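You operate a simulated robot arm through the tools that you are given. There is no shell and no other tool. Be economical: measure what you need, move in short steps, check, and stop when the job is done.

You run a simulated two-armed robot. Do the job below in one go: nothing can be reset, and whatever is moved stays where it is left.

JOB
Give the coldest cover one burst of warm air, then the coldest after that.
Fine: read the displays each time; set the hood on the cover and hold it while you switch the tray on; hood on its rest and tray switch off last. Set down upright: hood. Where these are worked on the way, their far stop is far enough and under half their travel is too little: tray switch.

Only the result counts: the job must be done as asked and must still hold three seconds after the hand-in. Knocking over, shifting, dropping, spilling or breaking anything else fails it. Lids that push on must go on centred and level and be pressed home; caps that screw on are set level and turned clockwise until they are tight.

ROBOT AND FRAMES
Two 7-joint arms with two-finger parallel grippers on one trunk, on a base that drives. Base frame: it is fixed to the floor where the robot stands at the start and does not move with it; the origin is under the middle of the robot, x ahead of it, y to its left, z up; the surface under the hand at the start is at about z = 800. Lengths are in mm, angles in rad, forces in N, time in s.
The left shoulder is at the start at [70, 134, 1251], the right one opposite. With the tool pointing down near the work surface each hand reaches from about 100 to 620 mm from the robot's upright axis, wherever it stands, measured 20 degrees to its own side. Places, roughly: tray switch [500, 800, 900]. Payload 1.57 kg a hand.
The TCP of each hand is the grasp point between the finger pads, 30 mm short of the fingertips. In the tool frame z runs along the fingers and y along their closing line. The gripper opens to 80 mm. The fingers are 17 mm wide and 12 mm thick; the gripper's body (40 by 82 mm) begins 80 mm behind the TCP.
Orientation is told as [roll, pitch, yaw] about the base's x, y, z axes, in that order, counted from this pose: with the fingers straight down and closing along the base's y, the tool's x points along the base's -x, its y along +y and its z along -z.

CONTROLS
- The arms move only by the tool drive_tool. It takes "left_deltas", "right_deltas" or both (then of equal length, played together; a hand with none holds still); each is a list of rows, each a list of 3 entries, a list of its own where there are three numbers: the shift along the tool's x, y, z in mm, then the turn, a rotation vector about the tool's x, y, z in rad, then the closure in counts, from 0 (fully open) to 255 (shut). In form: [[[x, y, z], [rx, ry, rz], claw], ...]. A call has 1 to 10 rows; each row shifts and turns the commanded pose from where the row before left it, along the tool's axes as they then stand. Each row takes 0.2 s and may step no farther than 50 mm and 0.15 rad from the row before; otherwise, or with a gripper value out of range, the whole call is refused. Where a pose cannot be reached the arm comes as near as it can. A force on the tool above 40 N (or 10 N above the force at the start of the call, whichever is more), or a blocked arm, ends the call early, and 0.2 s more pass. The fingers move at their own pace (about 153 mm/s each) and stop on an object; they squeeze with about 38 N. The grip force told is the motor's: it shows also when the fingers shut on nothing. Time passes only in rows, and 0.2 s behind the last, so rows that do not move let the fingers close. The reply holds the time, the measured pose of the TCP, the force on the tool along the base axes, the opening and the grip force, in the units named above and with some noise, with the torque about the TCP (base axes, N m) and any sound that the robot's microphone picked up.
- Cameras (640 x 400 px; columns grow to the right, rows downward): "scene" is now at [111.7, 52.4, 1463.7]; the picture's right is [0.65, -0.76, -0.00], its down [-0.54, -0.46, -0.70] and it looks along [0.54, 0.45, -0.71] (base axes); focal length 287 px, centre (320, 200). "left" rides on the left gripper at [72, 7, -122] in its tool frame; the picture's right is [-0.09, 1.00, 0.00], its down [-0.84, -0.08, -0.54] and it looks along [-0.54, -0.05, 0.84] (tool axes); focal length 238 px, centre (320, 200). "right" rides on the right gripper at [72, -7, -122] in its tool frame; the picture's right is [0.09, 1.00, 0.00], its down [-0.84, 0.08, -0.54] and it looks along [-0.54, 0.05, 0.84] (tool axes); focal length 238 px, centre (320, 200). There is no depth. A picture from a camera that has moved, and an enlarged one, comes with that camera's place and axes in the base frame and with its lens.
- snapshot(camera): a new picture of that camera. It takes no simulated time.
- lift_body(by): slides the trunk up (or, below 0, down) by that many mm; the arms and the scene camera ride with it, the base frame stays. It gives what a move gives, with no picture.
- steer(legs): drives the robot by 1 to 6 legs, each [ahead, left, turn to the left] in mm, mm and rad, along the robot's own axes; the way and the turn of a leg run together, so that a leg with both is an arc; at most 1500 mm and 3.142 rad a leg. The arms and the cameras ride along, it lands a little off, and it stops where it bumps. It gives what a move gives.
- aim_head(pan, tilt): turns the head with the scene camera to pan (to the left, within 1.501 rad either way) and tilt (down, from -0.506 to 1.204), counted from straight ahead of the robot. It gives what a move gives.
- inspect(camera, box): a new picture of the part [left, top, right, bottom] of that camera's present view, enlarged. It takes no simulated time.
- close_job(): hands the job in; it is judged then, once.

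Go step by step. Nothing tells you exact positions but the pictures and the camera data: compare them with the known pose of the tool, close in by small moves and look again before you grip or let go. The budget is 120 turns and 108 pictures, counting those below and the enlarged ones. Unless the task says otherwise, let go and move clear before handing in, and close with one line.

The tools are called by a JSON object that holds its "fn" and its "kwargs". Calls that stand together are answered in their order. drive_tool: Moves the arms, as the interface text tells. Its arguments: {"type":"object","properties":{"left_deltas":{"type":"array","items":{"type":"array"}},"right_deltas":{"type":"array","items":{"type":"array"}}},"required":[]} The other tools are called the same way: lift_body (by) slides the trunk up or down; steer (legs) drives the base; aim_head (pan, tilt) turns the head that bears the scene camera; snapshot (camera) takes a picture; inspect (camera, box) takes an enlarged picture of a part of a camera's view; close_job () hands the job in.

At the start:

```text
time: 0.0
left_eef_pos: [367.0, 417.2, 1177.9]
left_orientation: [0.001, 0.0, 0.0]
left_contact_force: [0.6, 0.6, -0.4]
left_ft_torque: [-0.02, -0.01, 0.01]
left_finger_gap: 80.2
left_grip_force: 0.1
right_eef_pos: [443.5, 80.2, 1125.5]
right_orientation: [0.0, 0.001, -0.001]
right_contact_force: [-0.3, -0.4, 0.0]
right_ft_torque: [0.02, -0.02, 0.01]
right_finger_gap: 80.0
right_grip_force: 0.0
trunk travel left (down, up): [-825.0, 115.0]
robot x, y, heading: [2.6, -1.5, 0.001]
head pan, tilt: [0.703, 0.792]
```

scene: 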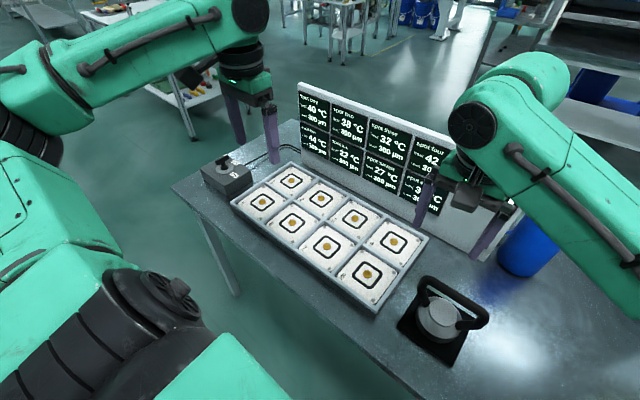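
right: 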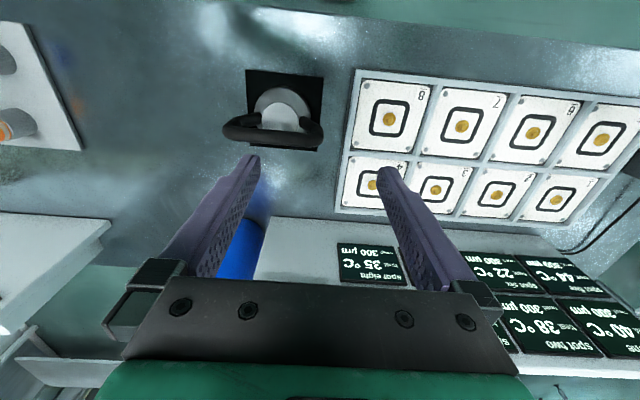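
left: 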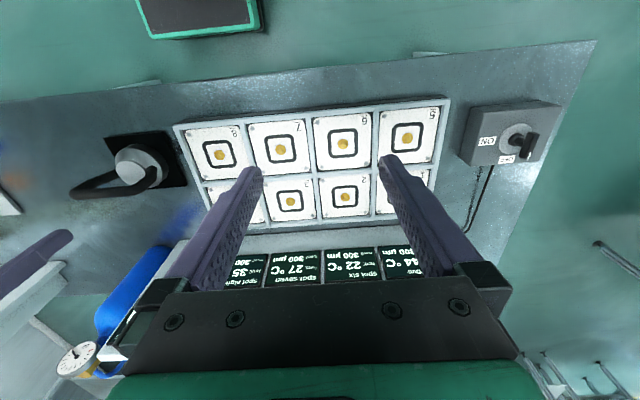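

I see a tray of eight covers with a display panel behind it, the hood on its rest to the right, and a rotary switch to the left. I'll enlarge the displays, the hood and the switch.

{"fn": "inspect", "kwargs": {"camera": "scene", "box": [280, 70, 480, 230]}}

{"fn": "inspect", "kwargs": {"camera": "scene", "box": [380, 250, 520, 370]}}

{"fn": "inspect", "kwargs": {"camera": "left", "box": [440, 80, 580, 180]}}

{"fn": "inspect", "kwargs": {"camera": "right", "box": [200, 50, 360, 170]}}

```text
2.50 times, centred on (380, 150) of scene
camera zoom: at [111.7, 52.4, 1463.7], right [0.65, -0.76, 0.0], down [-0.54, -0.46, -0.7], along [0.54, 0.45, -0.71], focal length 717 px, centre (170, 325)
```

zoom: 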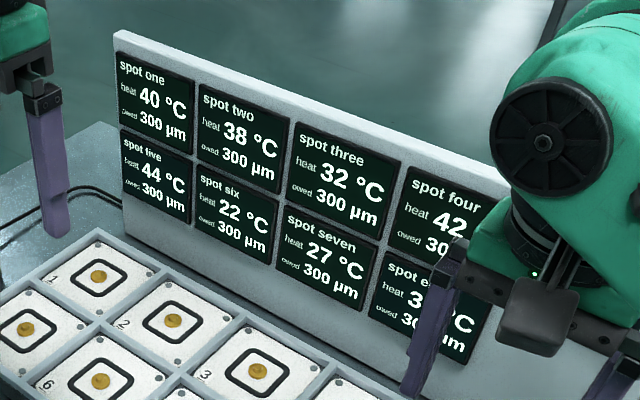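

```text
3.33 times, centred on (450, 310) of scene
camera zoom: at [111.7, 52.4, 1463.7], right [0.65, -0.76, 0.0], down [-0.54, -0.46, -0.7], along [0.54, 0.45, -0.71], focal length 956 px, centre (-113, -167)
```

zoom: 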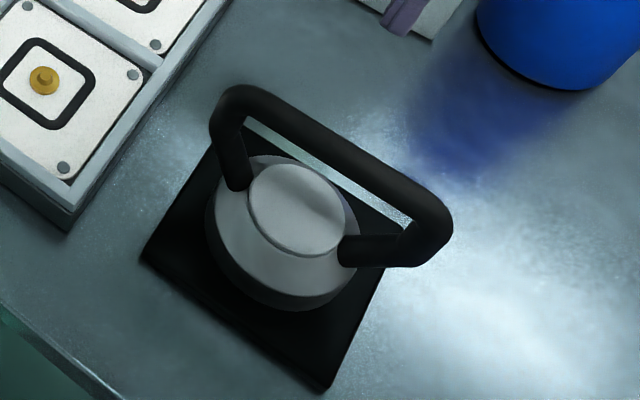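

```text
4.00 times, centred on (510, 130) of left
camera zoom: at [294.4, 424.6, 1301.4], right [0.09, 1.0, 0.0], down [0.84, -0.08, 0.54], along [0.54, -0.05, -0.84], focal length 953 px, centre (-440, 480)
```

zoom: 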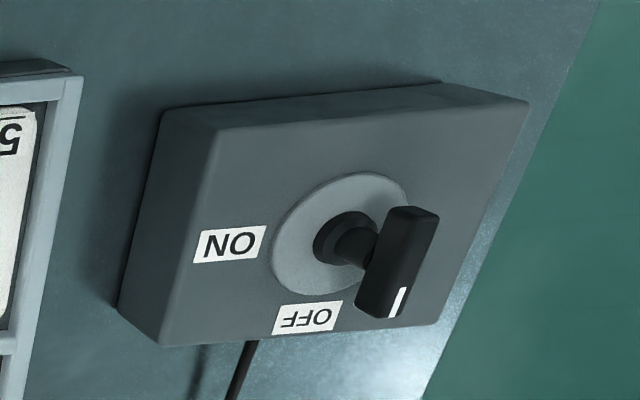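

```text
3.33 times, centred on (280, 110) of right
camera zoom: at [373.3, 73.0, 1247.5], right [-0.09, 1.0, 0.0], down [0.84, 0.08, 0.54], along [0.54, 0.05, -0.84], focal length 794 px, centre (453, 500)
```

zoom: 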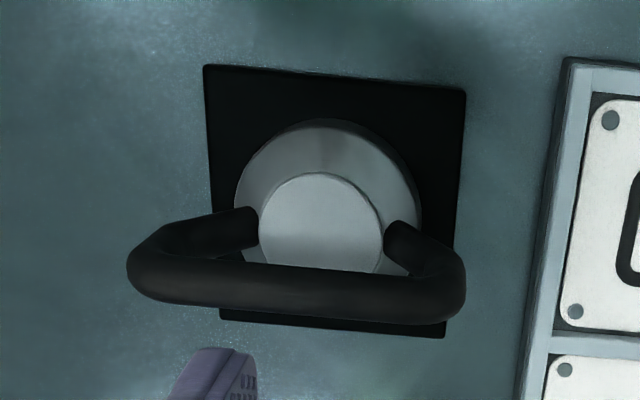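

Readings: 40, 38, 32, 42, 44, 22, 27 and 35, so spot six (22 °C) is coldest. The hood is near (472, 18) with its bar at about z 934, cover six is near (470, 457) and the switch near (471, 765). I'll check the floor to the left before driving that way.

{"fn": "aim_head", "kwargs": {"pan": 1.4, "tilt": 0.7}}

{"fn": "snapshot", "kwargs": {"camera": "scene"}}

```text
time: 1.1
left_eef_pos: [367.3, 417.8, 1179.8]
left_orientation: [0.0, -0.001, -0.001]
left_contact_force: [0.1, 0.2, -1.0]
left_ft_torque: [-0.01, -0.04, 0.01]
left_finger_gap: 80.2
left_grip_force: 0.1
right_eef_pos: [445.0, 79.9, 1126.5]
right_orientation: [-0.002, -0.001, 0.0]
right_contact_force: [0.2, -0.6, 0.1]
right_ft_torque: [0.02, -0.03, 0.0]
right_finger_gap: 79.8
right_grip_force: 0.1
trunk travel left (down, up): [-825.0, 115.0]
robot x, y, heading: [0.4, -1.8, 0.003]
head pan, tilt: [1.4, 0.7]
```

```text
100 pictures are left
camera scene: at [64.4, 83.7, 1471.4], right [0.99, -0.17, 0.0], down [-0.11, -0.63, -0.76], along [0.13, 0.75, -0.64], focal length 287 px, centre (320, 200)
```

scene: 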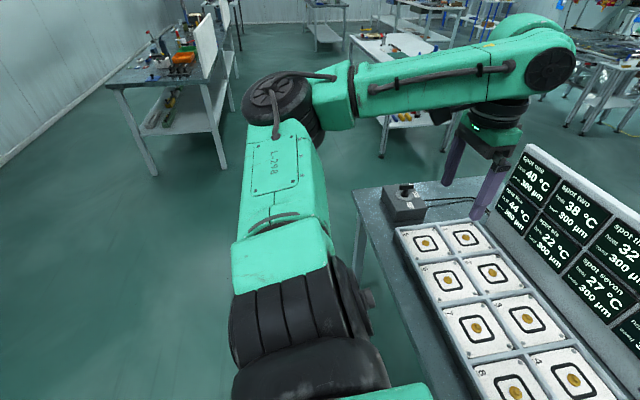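

The floor is clear, so I'll drive 390 mm left. Then I'll turn the right hand 90° so the fingers close along x, across the hood's bar.

{"fn": "steer", "kwargs": {"legs": [[0, 390, 0]]}}

{"fn": "drive_tool", "kwargs": {"right_deltas": [[[0, 0, 0], [0, 0, -0.15], 0], [[0, 0, 0], [0, 0, -0.15], 0], [[0, 0, 0], [0, 0, -0.15], 0], [[0, 0, 0], [0, 0, -0.15], 0], [[0, 0, 0], [0, 0, -0.15], 0], [[0, 0, 0], [0, 0, -0.15], 0], [[0, 0, 0], [0, 0, -0.15], 0], [[0, 0, 0], [0, 0, -0.15], 0], [[0, 0, 0], [0, 0, -0.15], 0], [[0, 0, 0], [0, 0, -0.15], 0]]}}

{"fn": "aim_head", "kwargs": {"pan": 0.0, "tilt": 0.85}}

{"fn": "snapshot", "kwargs": {"camera": "scene"}}

{"fn": "snapshot", "kwargs": {"camera": "left"}}

```text
time: 3.5
left_eef_pos: [362.7, 805.9, 1180.2]
left_orientation: [0.001, 0.001, 0.009]
left_contact_force: [-0.3, 0.8, 0.3]
left_ft_torque: [-0.02, 0.03, 0.04]
left_finger_gap: 80.0
left_grip_force: 0.1
right_eef_pos: [442.6, 467.8, 1126.5]
right_orientation: [0.002, 0.0, 0.008]
right_contact_force: [0.2, -0.1, 0.3]
right_ft_torque: [0.02, 0.0, 0.03]
right_finger_gap: 80.1
right_grip_force: 0.1
trunk travel left (down, up): [-825.0, 115.0]
robot x, y, heading: [-2.7, 384.7, 0.004]
head pan, tilt: [1.4, 0.7]
```

```text
time: 5.7
left_eef_pos: [361.6, 808.0, 1179.1]
left_orientation: [0.0, -0.001, 0.009]
left_contact_force: [-0.2, 0.4, -0.1]
left_ft_torque: [-0.03, -0.04, -0.02]
left_finger_gap: 80.1
left_grip_force: 0.1
right_eef_pos: [441.8, 470.7, 1126.0]
right_orientation: [-0.001, -0.002, 1.509]
right_contact_force: [-0.9, 0.9, 0.0]
right_ft_torque: [0.03, 0.01, 0.02]
right_finger_gap: 79.8
right_grip_force: 0.0
trunk travel left (down, up): [-825.0, 115.0]
robot x, y, heading: [-6.9, 387.0, 0.009]
head pan, tilt: [1.4, 0.7]
```

```text
time: 7.2
left_eef_pos: [362.2, 807.9, 1179.9]
left_orientation: [0.001, 0.0, 0.009]
left_contact_force: [0.3, -1.0, -0.5]
left_ft_torque: [0.01, 0.0, 0.0]
left_finger_gap: 80.0
left_grip_force: 0.1
right_eef_pos: [443.2, 470.5, 1127.8]
right_orientation: [0.001, -0.001, 1.506]
right_contact_force: [0.5, -1.4, -0.3]
right_ft_torque: [0.01, -0.01, -0.03]
right_finger_gap: 79.9
right_grip_force: 0.1
trunk travel left (down, up): [-825.0, 115.0]
robot x, y, heading: [-4.5, 389.1, 0.007]
head pan, tilt: [0.0, 0.85]
```

```text
99 pictures are left
camera scene: at [126.5, 388.5, 1459.1], right [0.01, -1.0, 0.0], down [-0.75, -0.01, -0.66], along [0.66, 0.01, -0.75], focal length 287 px, centre (320, 200)
```

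scene: 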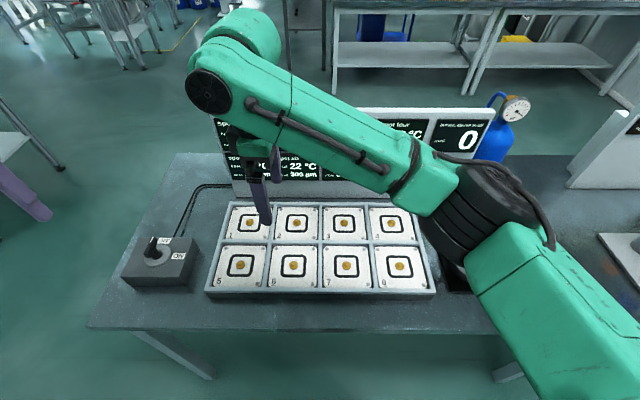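

```text
98 pictures are left
camera left: at [289.4, 814.3, 1301.4], right [0.08, 1.0, 0.0], down [0.84, -0.07, 0.54], along [0.54, -0.05, -0.84], focal length 238 px, centre (320, 200)
```

left: 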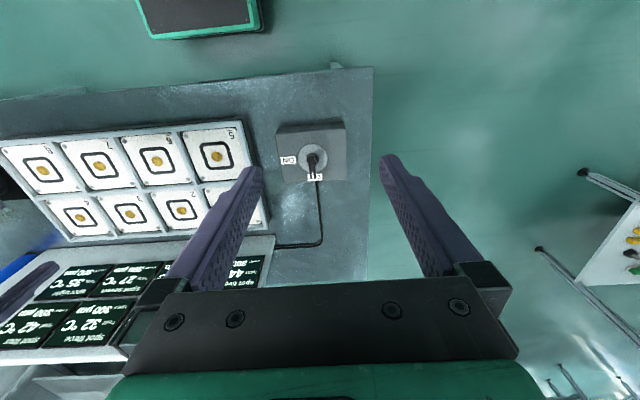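

The right hand is turned and the layout fits my estimates. An extra display on the far right reads 0. I'll carry the right hand over the hood and look down at it.

{"fn": "drive_tool", "kwargs": {"right_deltas": [[[0, 0, 0], [0, 0, -0.065], 0], [[49, -4, 0], [0, 0, 0], 0], [[49, -4, 0], [0, 0, 0], 0], [[49, -4, 0], [0, 0, 0], 0], [[49, -4, 0], [0, 0, 0], 0], [[49, -4, 0], [0, 0, 0], 0], [[49, -4, 0], [0, 0, 0], 0], [[49, -4, 0], [0, 0, 0], 0], [[49, -4, 0], [0, 0, 0], 0], [[49, -3, 0], [0, 0, 0], 0]]}}

{"fn": "snapshot", "kwargs": {"camera": "right"}}

{"fn": "snapshot", "kwargs": {"camera": "scene"}}

```text
time: 9.4
left_eef_pos: [362.8, 805.8, 1180.4]
left_orientation: [0.002, 0.0, 0.007]
left_contact_force: [-0.4, -0.9, 0.0]
left_ft_torque: [-0.02, 0.01, 0.0]
left_finger_gap: 80.0
left_grip_force: 0.1
right_eef_pos: [477.6, 30.2, 1124.0]
right_orientation: [0.0, -0.003, 1.572]
right_contact_force: [0.2, -0.3, -0.1]
right_ft_torque: [0.0, -0.05, 0.03]
right_finger_gap: 80.0
right_grip_force: 0.1
trunk travel left (down, up): [-825.0, 115.0]
robot x, y, heading: [1.0, 388.0, 0.005]
head pan, tilt: [0.0, 0.85]
```

```text
97 pictures are left
camera right: at [486.1, -42.3, 1245.7], right [-1.0, -0.09, 0.0], down [-0.08, 0.84, 0.54], along [-0.05, 0.54, -0.84], focal length 238 px, centre (320, 200)
```

right: 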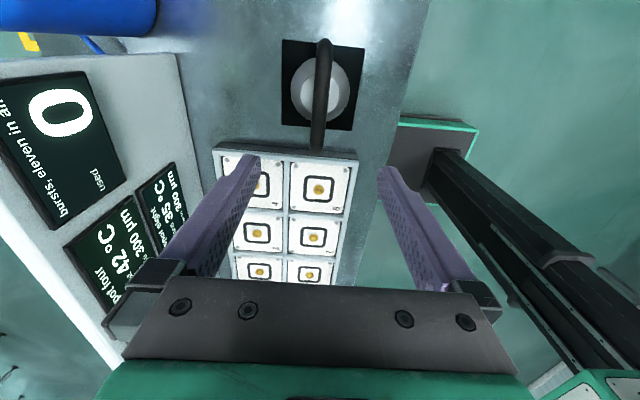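

```text
96 pictures are left
camera scene: at [126.2, 386.5, 1459.1], right [0.01, -1.0, 0.0], down [-0.75, -0.01, -0.66], along [0.66, 0.01, -0.75], focal length 287 px, centre (320, 200)
```

scene: 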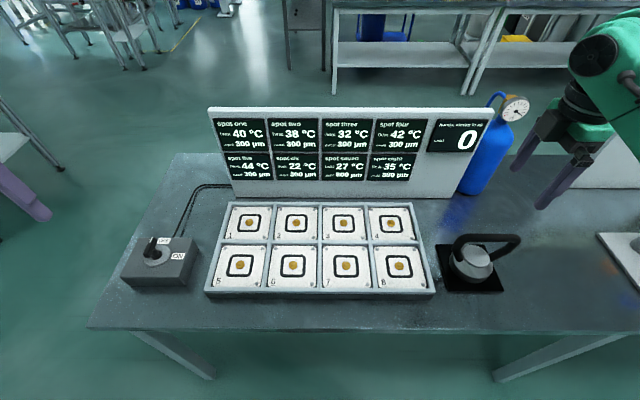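

{"fn": "inspect", "kwargs": {"camera": "scene", "box": [420, 100, 540, 175]}}

{"fn": "inspect", "kwargs": {"camera": "scene", "box": [430, 220, 542, 300]}}

{"fn": "inspect", "kwargs": {"camera": "right", "box": [264, 30, 384, 160]}}

{"fn": "inspect", "kwargs": {"camera": "scene", "box": [200, 190, 450, 310]}}

```text
5.33 times, centred on (480, 138) of scene
camera zoom: at [126.2, 386.5, 1459.1], right [0.01, -1.0, 0.0], down [-0.75, -0.01, -0.66], along [0.66, 0.01, -0.75], focal length 1529 px, centre (-533, 533)
```

zoom: 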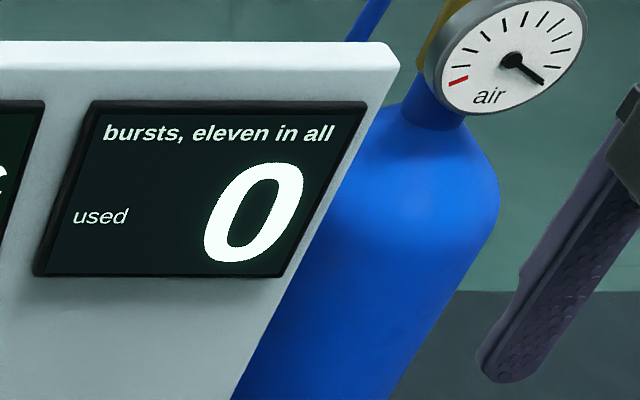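

```text
5.00 times, centred on (486, 260) of scene
camera zoom: at [126.2, 386.5, 1459.1], right [0.01, -1.0, 0.0], down [-0.75, -0.01, -0.66], along [0.66, 0.01, -0.75], focal length 1434 px, centre (-510, -100)
```

zoom: 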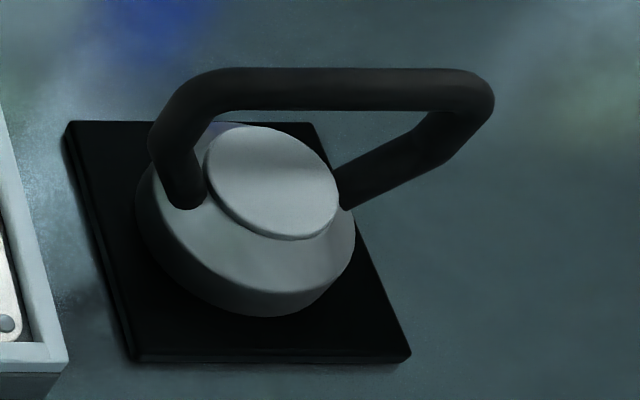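

```text
3.08 times, centred on (324, 95) of right
camera zoom: at [486.1, -42.3, 1245.7], right [-1.0, -0.09, 0.0], down [-0.08, 0.84, 0.54], along [-0.05, 0.54, -0.84], focal length 733 px, centre (308, 523)
```

zoom: 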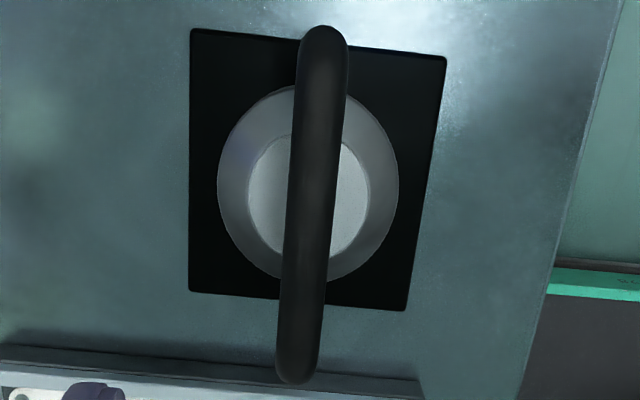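

```text
2.56 times, centred on (325, 250) of scene
camera zoom: at [126.2, 386.5, 1459.1], right [0.01, -1.0, 0.0], down [-0.75, -0.01, -0.66], along [0.66, 0.01, -0.75], focal length 734 px, centre (307, 72)
```

zoom: 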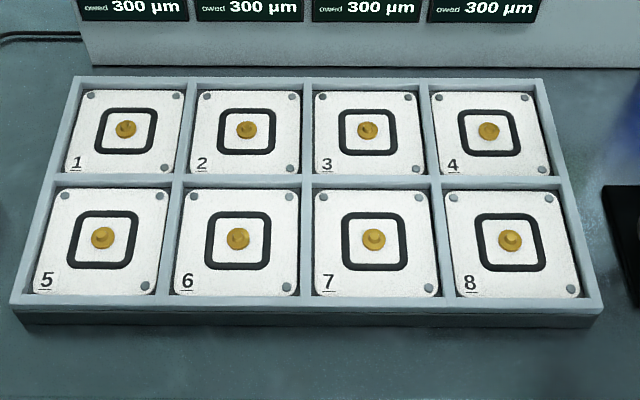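

The spare display counts bursts used (0 of eleven). The bar's centre comes out near (480, 15, 930) and the hood's top at z ≈ 860, so the fingers have room. I'll lower the open hand astride the bar.

{"fn": "drive_tool", "kwargs": {"right_deltas": [[[15, -2, 34], [0, 0, 0], 0], [[0, 0, 40], [0, 0, 0], 0], [[0, 0, 40], [0, 0, 0], 0], [[0, 0, 40], [0, 0, 0], 0], [[0, 0, 40], [0, 0, 0], 0], [[0, 0, 0], [0, 0, 0], 0]]}}

{"fn": "snapshot", "kwargs": {"camera": "right"}}

{"fn": "inspect", "kwargs": {"camera": "scene", "box": [400, 160, 580, 300]}}

```text
time: 10.8
left_eef_pos: [362.3, 808.8, 1179.1]
left_orientation: [0.0, -0.001, 0.008]
left_contact_force: [0.4, 0.0, -0.2]
left_ft_torque: [0.0, -0.03, 0.04]
left_finger_gap: 80.2
left_grip_force: 0.0
right_eef_pos: [479.1, 16.8, 931.0]
right_orientation: [-0.002, 0.0, 1.573]
right_contact_force: [-0.4, 1.1, 0.2]
right_ft_torque: [-0.03, 0.01, 0.0]
right_finger_gap: 79.8
right_grip_force: 0.0
trunk travel left (down, up): [-825.0, 115.0]
robot x, y, heading: [-2.6, 391.2, 0.014]
head pan, tilt: [0.0, 0.85]
```

```text
91 pictures are left
camera right: at [487.4, -55.2, 1052.8], right [-1.0, -0.09, 0.0], down [-0.08, 0.84, 0.54], along [-0.05, 0.54, -0.84], focal length 238 px, centre (320, 200)
```

right: 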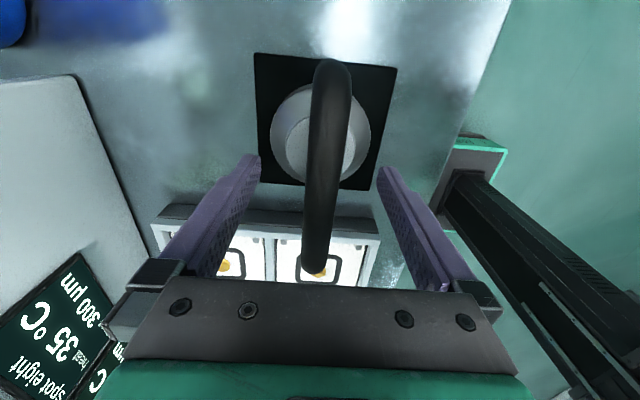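

```text
2.86 times, centred on (490, 230) of scene
camera zoom: at [126.2, 388.6, 1459.1], right [0.01, -1.0, 0.0], down [-0.75, -0.01, -0.66], along [0.66, 0.01, -0.75], focal length 819 px, centre (-166, 114)
```

zoom: 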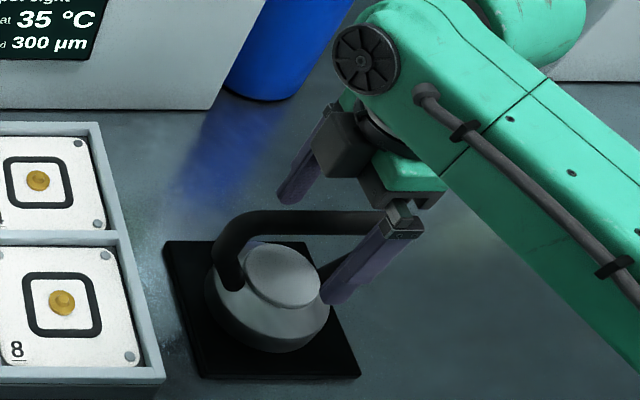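

The bar is between the fingers, about 3 mm toward me, and the hand is centred along it. I'll correct that, close, and lift slightly.

{"fn": "drive_tool", "kwargs": {"right_deltas": [[[-2, 3, 0], [0, 0, 0], 0], [[0, 0, 0], [0, 0, 0], 255], [[0, 0, 0], [0, 0, 0], 255], [[0, 0, 0], [0, 0, 0], 255], [[0, 0, 0], [0, 0, 0], 255]]}}

{"fn": "drive_tool", "kwargs": {"right_deltas": [[[0, 0, -10], [0, 0, 0], 255], [[0, 0, -20], [0, 0, 0], 255], [[0, 0, 0], [0, 0, 0], 255]]}}

{"fn": "snapshot", "kwargs": {"camera": "right"}}

{"fn": "inspect", "kwargs": {"camera": "scene", "box": [400, 160, 580, 300]}}

```text
time: 12.0
left_eef_pos: [361.2, 807.4, 1178.8]
left_orientation: [0.001, 0.0, 0.007]
left_contact_force: [0.4, 0.2, 0.7]
left_ft_torque: [0.01, -0.01, -0.03]
left_finger_gap: 79.9
left_grip_force: 0.1
right_eef_pos: [477.8, 17.4, 931.4]
right_orientation: [-0.001, 0.001, 1.572]
right_contact_force: [2.6, 0.3, 1.6]
right_ft_torque: [0.07, 0.1, 0.03]
right_finger_gap: 18.6
right_grip_force: 32.7
trunk travel left (down, up): [-825.0, 115.0]
robot x, y, heading: [2.4, 382.9, 0.011]
head pan, tilt: [0.0, 0.85]
```

```text
time: 12.8
left_eef_pos: [364.1, 807.0, 1178.6]
left_orientation: [0.001, 0.001, 0.011]
left_contact_force: [0.9, 0.2, -0.2]
left_ft_torque: [0.01, -0.01, 0.0]
left_finger_gap: 80.3
left_grip_force: 0.0
right_eef_pos: [477.0, 15.5, 962.2]
right_orientation: [0.001, -0.002, 1.572]
right_contact_force: [0.4, -0.3, -7.3]
right_ft_torque: [0.0, 0.01, 0.0]
right_finger_gap: 18.4
right_grip_force: 32.6
trunk travel left (down, up): [-825.0, 115.0]
robot x, y, heading: [-2.9, 386.4, 0.013]
head pan, tilt: [0.0, 0.85]
```

```text
89 pictures are left
camera right: at [485.4, -56.4, 1082.6], right [-1.0, -0.09, 0.0], down [-0.08, 0.84, 0.54], along [-0.05, 0.54, -0.84], focal length 238 px, centre (320, 200)
```

right: 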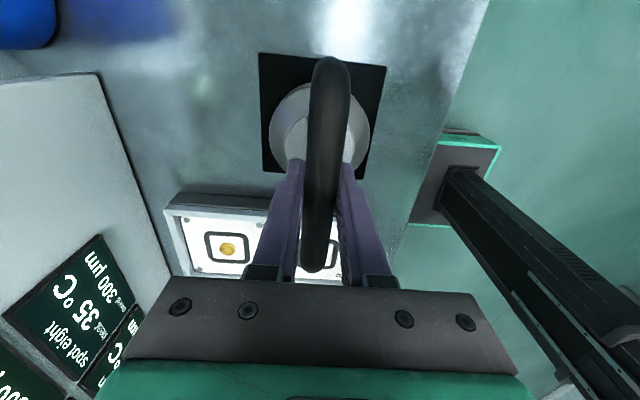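

```text
2.86 times, centred on (490, 230) of scene
camera zoom: at [128.0, 387.1, 1458.9], right [0.01, -1.0, 0.0], down [-0.75, -0.01, -0.66], along [0.66, 0.01, -0.75], focal length 819 px, centre (-166, 114)
```

zoom: 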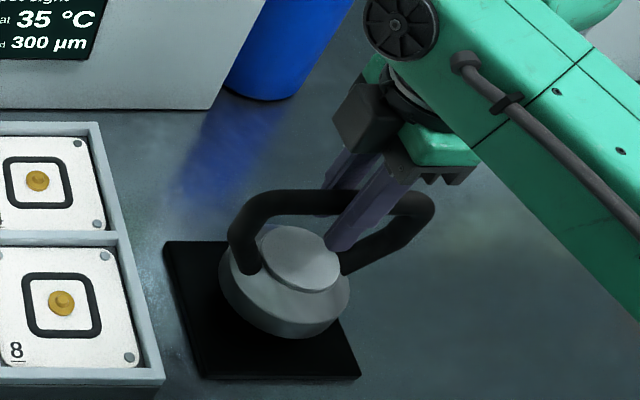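

The hood is gripped and lifted level; its rest pose was TCP (478, 17, 931). I'll carry it at z ≈ 1000 to above cover six.

{"fn": "drive_tool", "kwargs": {"right_deltas": [[[0, 0, -38], [0, 0, 0], 255], [[-40, 1, 0], [0, 0, 0], 255], [[-50, 1, 0], [0, 0, 0], 255], [[-50, 1, 0], [0, 0, 0], 255], [[-50, 1, 0], [0, 0, 0], 255], [[-50, 1, 0], [0, 0, 0], 255], [[-50, 1, 0], [0, 0, 0], 255], [[-50, 1, 0], [0, 0, 0], 255], [[-50, 1, 0], [0, 0, 0], 255], [[-50, 1, 0], [0, 0, 0], 255]]}}

{"fn": "snapshot", "kwargs": {"camera": "right"}}

{"fn": "snapshot", "kwargs": {"camera": "scene"}}

{"fn": "snapshot", "kwargs": {"camera": "left"}}

```text
time: 15.0
left_eef_pos: [363.7, 811.5, 1178.4]
left_orientation: [-0.002, -0.001, 0.009]
left_contact_force: [0.3, 0.8, -0.2]
left_ft_torque: [-0.06, -0.02, 0.01]
left_finger_gap: 79.8
left_grip_force: 0.1
right_eef_pos: [466.6, 459.2, 998.9]
right_orientation: [0.0, 0.004, 1.571]
right_contact_force: [-0.3, 1.3, -7.2]
right_ft_torque: [-0.03, -0.04, 0.0]
right_finger_gap: 18.4
right_grip_force: 32.8
trunk travel left (down, up): [-825.0, 115.0]
robot x, y, heading: [-1.8, 386.7, 0.008]
head pan, tilt: [0.0, 0.85]
```

```text
87 pictures are left
camera right: at [473.7, 387.7, 1120.1], right [-1.0, -0.09, 0.0], down [-0.08, 0.84, 0.54], along [-0.05, 0.54, -0.84], focal length 238 px, centre (320, 200)
```

right: 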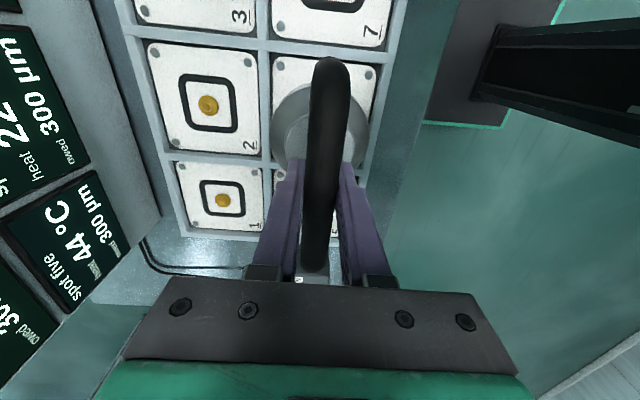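

```text
86 pictures are left
camera scene: at [127.5, 392.1, 1459.0], right [0.01, -1.0, 0.0], down [-0.75, -0.01, -0.66], along [0.66, 0.0, -0.75], focal length 287 px, centre (320, 200)
```

scene: 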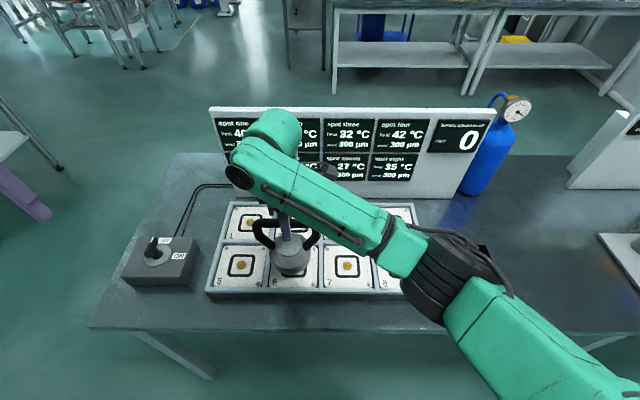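

```text
85 pictures are left
camera left: at [290.4, 817.5, 1299.9], right [0.08, 1.0, 0.0], down [0.84, -0.07, 0.54], along [0.54, -0.05, -0.84], focal length 238 px, centre (320, 200)
```

left: 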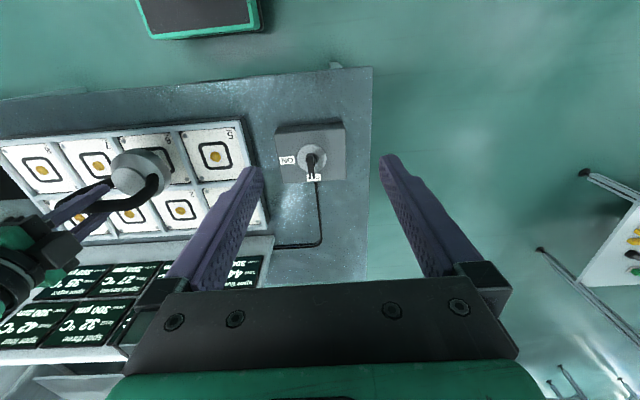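

By combining views, I put cover six at about (464.5, 455.5) with its surface near z 830. I'll shift to it and lower to just above.

{"fn": "drive_tool", "kwargs": {"right_deltas": [[[3.5, 2, 0], [0, 0, 0], 255], [[0, 0, 15], [0, 0, 0], 255], [[0, 0, 12], [0, 0, 0], 255], [[0, 0, 0], [0, 0, 0], 255]]}}

{"fn": "inspect", "kwargs": {"camera": "left", "box": [60, 100, 260, 225]}}

{"fn": "inspect", "kwargs": {"camera": "scene", "box": [220, 190, 360, 300]}}

{"fn": "inspect", "kwargs": {"camera": "right", "box": [220, 20, 420, 270]}}

```text
time: 16.0
left_eef_pos: [364.2, 807.5, 1179.4]
left_orientation: [0.001, 0.003, 0.007]
left_contact_force: [-0.3, -0.5, -0.5]
left_ft_torque: [-0.02, -0.02, 0.02]
left_finger_gap: 79.8
left_grip_force: 0.1
right_eef_pos: [465.8, 452.1, 971.8]
right_orientation: [0.0, 0.001, 1.573]
right_contact_force: [-0.4, -0.6, -7.7]
right_ft_torque: [-0.02, -0.03, -0.05]
right_finger_gap: 18.7
right_grip_force: 33.0
trunk travel left (down, up): [-825.0, 115.0]
robot x, y, heading: [-0.3, 384.8, 0.008]
head pan, tilt: [0.0, 0.85]
```

```text
3.20 times, centred on (160, 162) of left
camera zoom: at [290.4, 814.0, 1301.2], right [0.08, 1.0, 0.0], down [0.84, -0.07, 0.54], along [0.54, -0.05, -0.84], focal length 763 px, centre (832, 320)
```

zoom: 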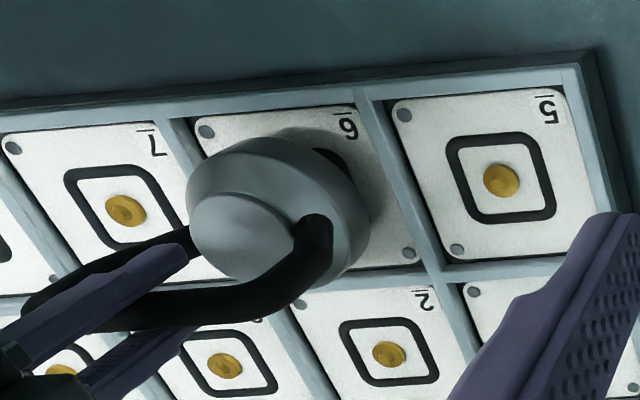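

```text
3.64 times, centred on (290, 245) of scene
camera zoom: at [127.6, 388.1, 1459.0], right [0.01, -1.0, 0.0], down [-0.75, -0.01, -0.66], along [0.66, 0.01, -0.75], focal length 1043 px, centre (429, 36)
```

zoom: 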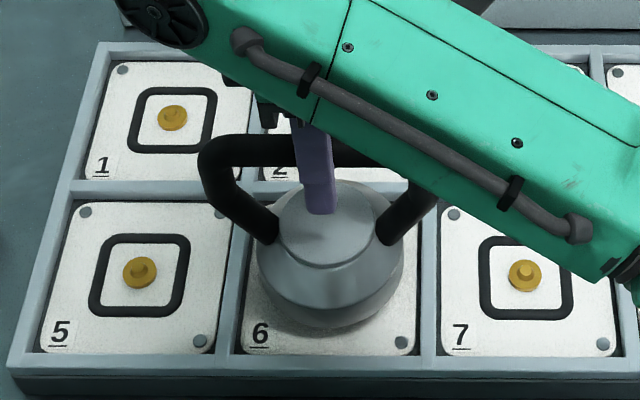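

```text
1.60 times, centred on (320, 145) of right
camera zoom: at [472.8, 380.3, 1093.6], right [-1.0, -0.09, 0.0], down [-0.08, 0.84, 0.54], along [-0.05, 0.54, -0.84], focal length 381 px, centre (320, 288)
```

zoom: 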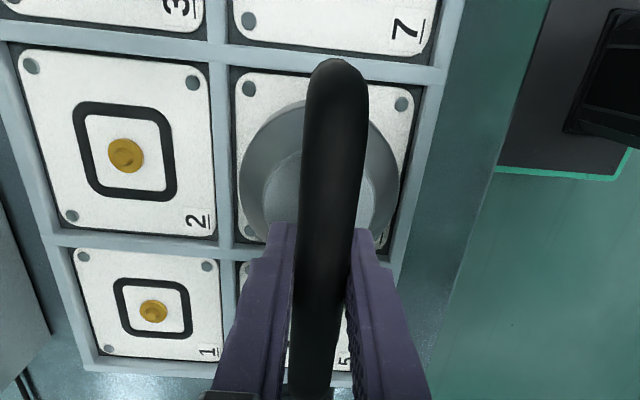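

The hood lines up with cover six in all three views. I'll lower it in small steps until it touches.

{"fn": "drive_tool", "kwargs": {"right_deltas": [[[0, 0, 3], [0, 0, 0], 255], [[0, 0, 3], [0, 0, 0], 255], [[0, 0, 3], [0, 0, 0], 255], [[0, 0, 0], [0, 0, 0], 255]]}}

```text
time: 17.0
left_eef_pos: [363.3, 808.7, 1179.8]
left_orientation: [0.0, -0.001, 0.009]
left_contact_force: [0.4, 0.6, -0.5]
left_ft_torque: [-0.01, -0.01, -0.02]
left_finger_gap: 80.0
left_grip_force: 0.0
right_eef_pos: [465.6, 453.4, 962.6]
right_orientation: [0.002, 0.0, 1.572]
right_contact_force: [0.5, -0.9, -7.2]
right_ft_torque: [-0.03, 0.02, 0.03]
right_finger_gap: 18.8
right_grip_force: 33.1
trunk travel left (down, up): [-825.0, 115.0]
robot x, y, heading: [-3.5, 386.5, 0.009]
head pan, tilt: [0.0, 0.85]
```

{"fn": "drive_tool", "kwargs": {"right_deltas": [[[0, 0, 2], [0, 0, 0], 255], [[0, 0, 2], [0, 0, 0], 255], [[0, 0, 2], [0, 0, 0], 255], [[0, 0, 0], [0, 0, 0], 255]]}}

{"fn": "inspect", "kwargs": {"camera": "scene", "box": [220, 190, 360, 300]}}

```text
time: 18.0
left_eef_pos: [364.8, 808.1, 1177.3]
left_orientation: [-0.001, 0.0, 0.009]
left_contact_force: [0.2, -1.0, 0.8]
left_ft_torque: [0.04, 0.0, 0.02]
left_finger_gap: 80.1
left_grip_force: 0.0
right_eef_pos: [465.4, 454.4, 957.7]
right_orientation: [0.002, -0.002, 1.572]
right_contact_force: [-0.6, 0.3, -7.1]
right_ft_torque: [-0.01, -0.01, -0.01]
right_finger_gap: 18.2
right_grip_force: 32.5
trunk travel left (down, up): [-825.0, 115.0]
robot x, y, heading: [-1.6, 388.5, 0.01]
head pan, tilt: [0.0, 0.85]
```

```text
3.64 times, centred on (290, 245) of scene
camera zoom: at [127.8, 388.6, 1459.0], right [0.01, -1.0, 0.0], down [-0.75, -0.01, -0.66], along [0.66, 0.01, -0.75], focal length 1043 px, centre (429, 36)
```

zoom: 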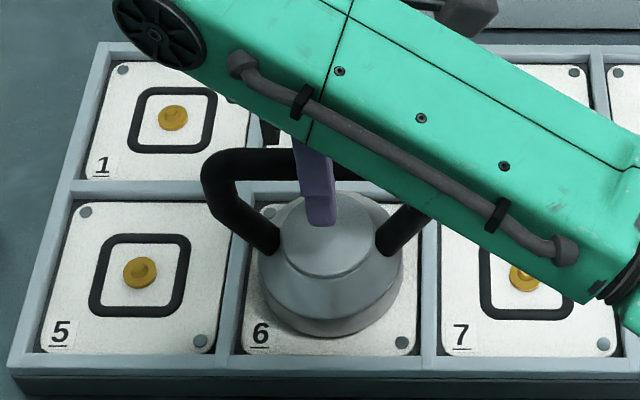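

The hood is nearly down but there's no contact force yet. I'll keep going gently.

{"fn": "drive_tool", "kwargs": {"right_deltas": [[[0, 0, 2], [0, 0, 0], 255], [[0, 0, 2], [0, 0, 0], 255], [[0, 0, 0], [0, 0, 0], 255]]}}

{"fn": "drive_tool", "kwargs": {"right_deltas": [[[0, 0, 2], [0, 0, 0], 255], [[0, 0, 0], [0, 0, 0], 255]]}}

```text
time: 18.8
left_eef_pos: [364.3, 808.7, 1178.8]
left_orientation: [0.0, -0.001, 0.008]
left_contact_force: [0.6, 0.2, 0.7]
left_ft_torque: [0.01, 0.03, -0.03]
left_finger_gap: 80.0
left_grip_force: 0.2
right_eef_pos: [465.4, 452.6, 953.8]
right_orientation: [0.0, 0.001, 1.57]
right_contact_force: [0.5, 0.6, -7.8]
right_ft_torque: [-0.03, 0.03, 0.02]
right_finger_gap: 18.3
right_grip_force: 33.1
trunk travel left (down, up): [-825.0, 115.0]
robot x, y, heading: [-3.0, 387.7, 0.007]
head pan, tilt: [0.0, 0.85]
```

```text
time: 19.4
left_eef_pos: [362.9, 807.2, 1179.5]
left_orientation: [-0.001, 0.0, 0.009]
left_contact_force: [0.3, 0.2, 0.1]
left_ft_torque: [-0.01, -0.02, 0.01]
left_finger_gap: 79.9
left_grip_force: 0.1
right_eef_pos: [465.5, 453.0, 953.0]
right_orientation: [-0.002, 0.002, 1.571]
right_contact_force: [3.9, -2.6, 5.4]
right_ft_torque: [-0.26, 0.18, 0.06]
right_finger_gap: 18.5
right_grip_force: 33.0
trunk travel left (down, up): [-825.0, 115.0]
robot x, y, heading: [-4.5, 388.9, 0.011]
head pan, tilt: [0.0, 0.85]
```

The hood touched down at z 953 under light pressure. I'll check the seating and bring the left hand over the switch.

{"fn": "drive_tool", "kwargs": {"left_deltas": [[[-30, 0, 20], [0, 0, 0], 0], [[-30, -10, 35], [0, 0, 0], 0], [[-30, -10, 35], [0, 0, 0], 0], [[-15, 0, 35], [0, 0, 0], 0], [[0, 0, 0], [0, 0, 0], 0]]}}

{"fn": "snapshot", "kwargs": {"camera": "left"}}

{"fn": "inspect", "kwargs": {"camera": "scene", "box": [220, 190, 360, 300]}}

{"fn": "inspect", "kwargs": {"camera": "scene", "box": [100, 200, 220, 300]}}

```text
time: 20.6
left_eef_pos: [465.7, 788.5, 1055.0]
left_orientation: [0.0, -0.001, 0.006]
left_contact_force: [-0.8, -0.2, -0.5]
left_ft_torque: [0.03, 0.01, 0.02]
left_finger_gap: 80.0
left_grip_force: 0.1
right_eef_pos: [464.4, 454.0, 953.0]
right_orientation: [-0.002, -0.003, 1.573]
right_contact_force: [3.6, 0.0, 11.9]
right_ft_torque: [-0.05, 0.02, 0.09]
right_finger_gap: 18.6
right_grip_force: 33.4
trunk travel left (down, up): [-825.0, 115.0]
robot x, y, heading: [-3.6, 387.7, 0.008]
head pan, tilt: [0.0, 0.85]
```

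```text
80 pictures are left
camera left: at [393.3, 795.5, 1176.6], right [0.08, 1.0, 0.0], down [0.84, -0.07, 0.54], along [0.54, -0.05, -0.84], focal length 238 px, centre (320, 200)
```

left: 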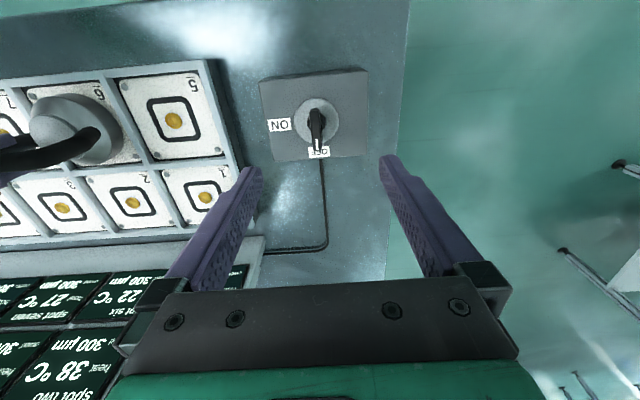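

```text
3.64 times, centred on (290, 245) of scene
camera zoom: at [125.6, 388.0, 1459.2], right [0.01, -1.0, 0.0], down [-0.75, -0.01, -0.66], along [0.66, 0.01, -0.75], focal length 1043 px, centre (429, 36)
```

zoom: 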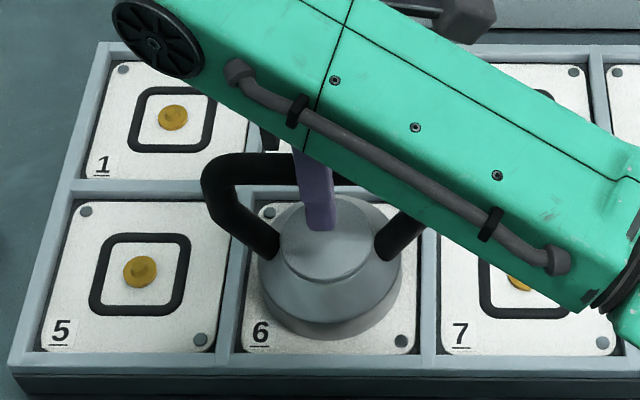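

```text
4.00 times, centred on (160, 250) of scene
camera zoom: at [125.6, 388.0, 1459.2], right [0.01, -1.0, 0.0], down [-0.75, -0.01, -0.66], along [0.66, 0.01, -0.75], focal length 1147 px, centre (960, 0)
```

zoom: 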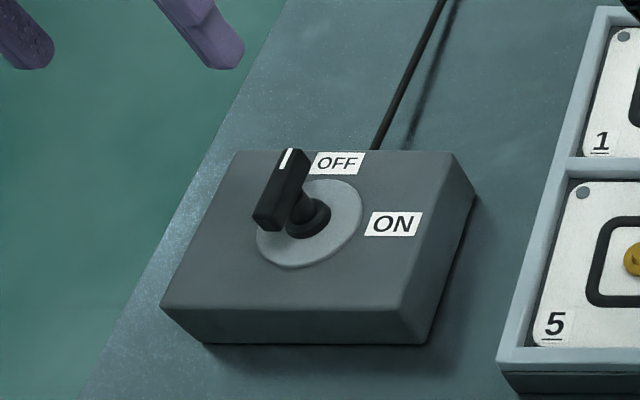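

The hood is centred and seated. Now for the switch lever in detail.

{"fn": "inspect", "kwargs": {"camera": "left", "box": [240, 50, 400, 170]}}

```text
3.33 times, centred on (320, 110) of left
camera zoom: at [393.3, 795.5, 1176.6], right [0.08, 1.0, 0.0], down [0.84, -0.07, 0.54], along [0.54, -0.05, -0.84], focal length 794 px, centre (320, 500)
```

zoom: 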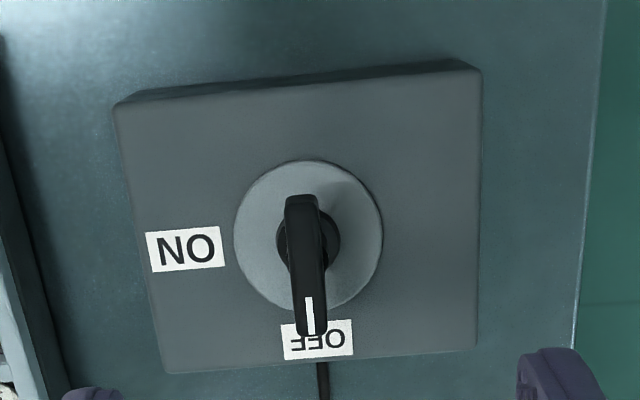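

The lever's axis is near (475, 782), the box top is at z ≈ 856 and the lever top at z ≈ 893. I'll lower the left hand astride the lever and check before gripping.

{"fn": "drive_tool", "kwargs": {"left_deltas": [[[-10, -6, 35], [0, 0, 0], 0], [[0, 0, 40], [0, 0, 0], 0], [[0, 0, 40], [0, 0, 0], 0], [[0, 0, 30], [0, 0, 0], 0], [[0, 0, 10], [0, 0, 0], 0], [[0, 0, 0], [0, 0, 0], 0]]}}

{"fn": "snapshot", "kwargs": {"camera": "left"}}

{"fn": "inspect", "kwargs": {"camera": "scene", "box": [80, 160, 240, 300]}}

```text
time: 22.0
left_eef_pos: [474.7, 782.0, 900.7]
left_orientation: [0.001, -0.001, 0.009]
left_contact_force: [0.5, -0.1, 0.3]
left_ft_torque: [0.0, 0.01, 0.0]
left_finger_gap: 80.0
left_grip_force: 0.1
right_eef_pos: [464.4, 454.5, 953.5]
right_orientation: [-0.003, 0.0, 1.573]
right_contact_force: [4.9, 0.3, 14.9]
right_ft_torque: [0.13, -0.01, 0.03]
right_finger_gap: 18.6
right_grip_force: 33.3
trunk travel left (down, up): [-825.0, 115.0]
robot x, y, heading: [-2.6, 388.1, 0.009]
head pan, tilt: [0.0, 0.85]
```

```text
76 pictures are left
camera left: at [403.1, 788.8, 1021.9], right [0.08, 1.0, 0.0], down [0.84, -0.07, 0.54], along [0.54, -0.05, -0.84], focal length 238 px, centre (320, 200)
```

left: 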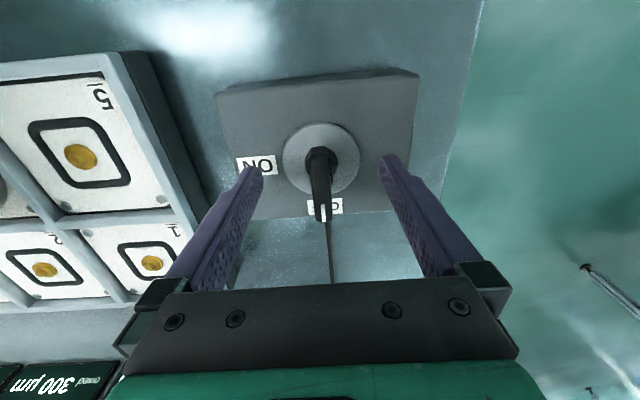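

```text
2.86 times, centred on (160, 230) of scene
camera zoom: at [125.3, 388.0, 1459.3], right [0.01, -1.0, 0.0], down [-0.75, -0.01, -0.66], along [0.66, 0.01, -0.75], focal length 819 px, centre (777, 114)
```

zoom: 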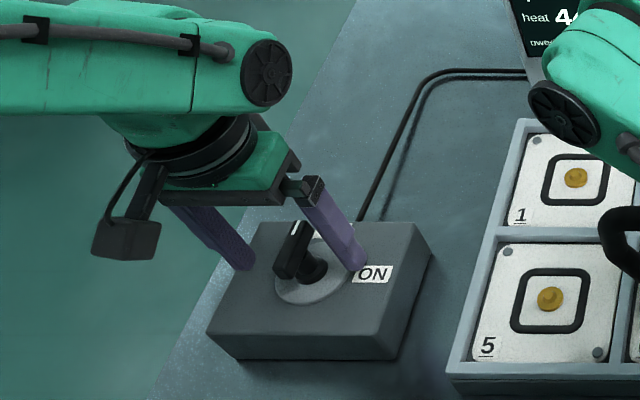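

The fingers straddle the lever on its axis. I'll close and then turn clockwise from OFF toward ON.

{"fn": "drive_tool", "kwargs": {"left_deltas": [[[0, 0, 4], [0, 0, 0], 0], [[0, 0, 0], [0, 0, 0], 255], [[0, 0, 0], [0, 0, 0], 255], [[0, 0, 0], [0, 0, 0], 255], [[0, 0, 0], [0, 0, 0], 255]]}}

{"fn": "drive_tool", "kwargs": {"left_deltas": [[[0, 0, 0], [0, 0, 0.14], 255], [[0, 0, 0], [0, 0, 0.14], 255], [[0, 0, 0], [0, 0, 0.14], 255], [[0, 0, 0], [0, 0, 0.14], 255], [[0, 0, 0], [0, 0, 0.14], 255], [[0, 0, 0], [0, 0, 0.14], 255]]}}

{"fn": "snapshot", "kwargs": {"camera": "scene"}}

```text
time: 23.2
left_eef_pos: [475.0, 783.7, 896.4]
left_orientation: [0.0, -0.001, 0.009]
left_contact_force: [3.4, 9.3, -0.5]
left_ft_torque: [0.07, 0.26, 0.06]
left_finger_gap: 15.6
left_grip_force: 31.2
right_eef_pos: [464.9, 452.8, 953.3]
right_orientation: [-0.001, 0.002, 1.571]
right_contact_force: [3.9, -5.4, 19.3]
right_ft_torque: [0.37, 0.05, -0.01]
right_finger_gap: 18.4
right_grip_force: 32.7
trunk travel left (down, up): [-825.0, 115.0]
robot x, y, heading: [-2.8, 390.1, 0.003]
head pan, tilt: [0.0, 0.85]
```

```text
time: 24.6
left_eef_pos: [476.1, 787.2, 896.5]
left_orientation: [0.005, -0.003, -0.835]
left_contact_force: [17.3, 22.6, -0.4]
left_ft_torque: [0.19, -0.55, 0.12]
left_finger_gap: 15.5
left_grip_force: 30.9
left hand out of reach, approached as far as the arm can: row 1
right_eef_pos: [464.1, 455.1, 952.2]
right_orientation: [-0.001, 0.003, 1.569]
right_contact_force: [-4.3, -11.1, 27.9]
right_ft_torque: [0.04, -0.01, 0.05]
right_finger_gap: 18.8
right_grip_force: 32.9
trunk travel left (down, up): [-825.0, 115.0]
robot x, y, heading: [1.5, 386.6, 0.008]
head pan, tilt: [0.0, 0.85]
```

```text
74 pictures are left
camera scene: at [125.7, 390.5, 1459.3], right [0.01, -1.0, 0.0], down [-0.75, -0.01, -0.66], along [0.66, 0.0, -0.75], focal length 287 px, centre (320, 200)
```

scene: 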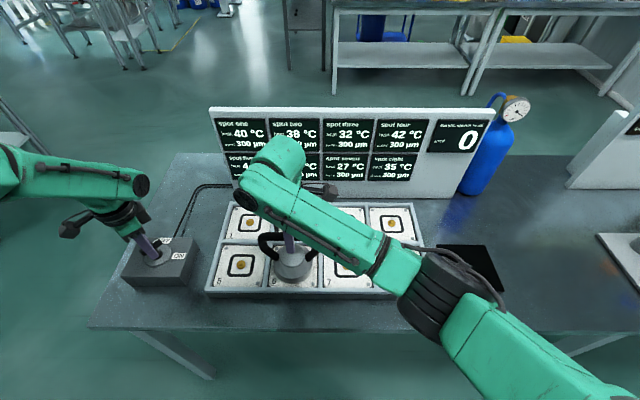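

The lever is following (about 48° so far) and the counter still reads 0. There's some side load on the left hand and the right hand is pressing more, so I'll ease both and keep turning.

{"fn": "drive_tool", "kwargs": {"left_deltas": [[[0, 2, 0], [0, 0, 0.1], 255], [[0, 2, 0], [0, 0, 0.12], 255], [[0, 0, 0], [0, 0, 0.12], 255], [[0, 0, 0], [0, 0, 0.12], 255]], "right_deltas": [[[0, 0, -0.5], [0, 0, 0], 255], [[0, 0, -0.5], [0, 0, 0], 255], [[0, 0, 0], [0, 0, 0], 255], [[0, 0, 0], [0, 0, 0], 255]]}}

{"fn": "snapshot", "kwargs": {"camera": "scene"}}

```text
time: 25.6
left_eef_pos: [477.8, 789.3, 901.1]
left_orientation: [-0.005, -0.004, -1.295]
left_contact_force: [4.8, -10.8, -18.4]
left_ft_torque: [-0.11, -0.49, 0.06]
left_finger_gap: 15.8
left_grip_force: 31.3
left hand out of reach, approached as far as the arm can: row 2
right_eef_pos: [465.1, 454.2, 953.0]
right_orientation: [-0.001, -0.003, 1.572]
right_contact_force: [-1.0, 3.6, 19.6]
right_ft_torque: [-0.09, -0.2, -0.16]
right_finger_gap: 18.5
right_grip_force: 32.6
trunk travel left (down, up): [-825.0, 115.0]
robot x, y, heading: [-3.4, 385.3, 0.011]
head pan, tilt: [0.0, 0.85]
```

```text
73 pictures are left
camera scene: at [127.3, 388.6, 1458.9], right [0.01, -1.0, 0.0], down [-0.75, -0.01, -0.66], along [0.66, 0.01, -0.75], focal length 287 px, centre (320, 200)
```

scene: 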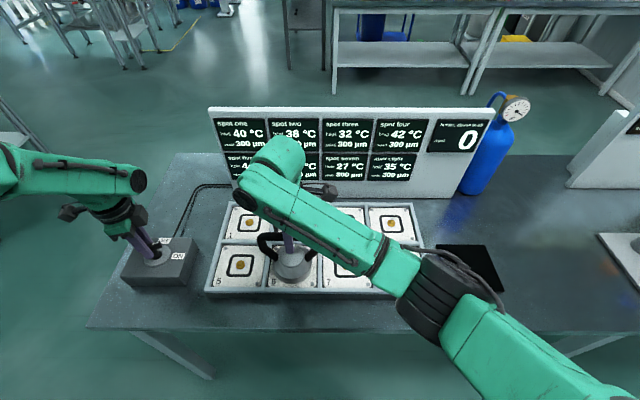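

The lever is about 74° round and the counter still reads 0. The left arm is at its reach limit, so I'll pull the hand back toward the axis and finish the turn.

{"fn": "drive_tool", "kwargs": {"left_deltas": [[[-3, -3, 0], [0, 0, 0], 255], [[-3, -3, 0], [0, 0, 0.05], 255], [[0, 0, 0], [0, 0, 0.1], 255], [[0, 0, 0], [0, 0, 0.1], 255], [[0, 0, 0], [0, 0, 0.05], 255]]}}

{"fn": "snapshot", "kwargs": {"camera": "scene"}}

{"fn": "snapshot", "kwargs": {"camera": "left"}}

```text
time: 26.8
left_eef_pos: [479.2, 786.9, 902.8]
left_orientation: [0.01, 0.002, -1.593]
left_contact_force: [28.1, 16.9, 7.8]
left_ft_torque: [0.17, -0.69, 0.16]
left_finger_gap: 15.8
left_grip_force: 31.6
right_eef_pos: [466.6, 455.0, 952.9]
right_orientation: [0.002, 0.002, 1.573]
right_contact_force: [-5.8, -4.6, 20.6]
right_ft_torque: [0.24, -0.13, 0.03]
right_finger_gap: 18.5
right_grip_force: 32.8
trunk travel left (down, up): [-825.0, 115.0]
robot x, y, heading: [-0.7, 389.7, 0.005]
head pan, tilt: [0.0, 0.85]
```

```text
72 pictures are left
camera scene: at [127.9, 390.8, 1459.2], right [0.01, -1.0, 0.0], down [-0.75, -0.01, -0.66], along [0.66, 0.0, -0.75], focal length 287 px, centre (320, 200)
```

scene: 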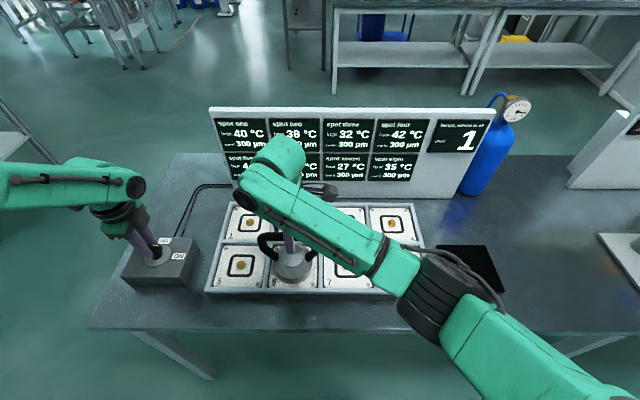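

```text
71 pictures are left
camera left: at [484.7, 858.1, 1025.5], right [0.99, -0.11, 0.01], down [-0.1, -0.84, 0.54], along [-0.05, -0.54, -0.84], focal length 238 px, centre (320, 200)
```

left: 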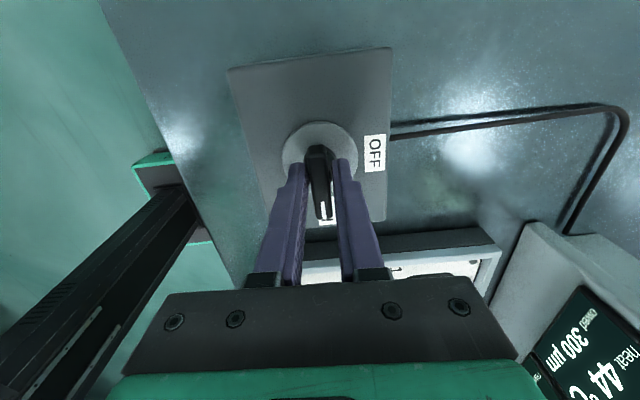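

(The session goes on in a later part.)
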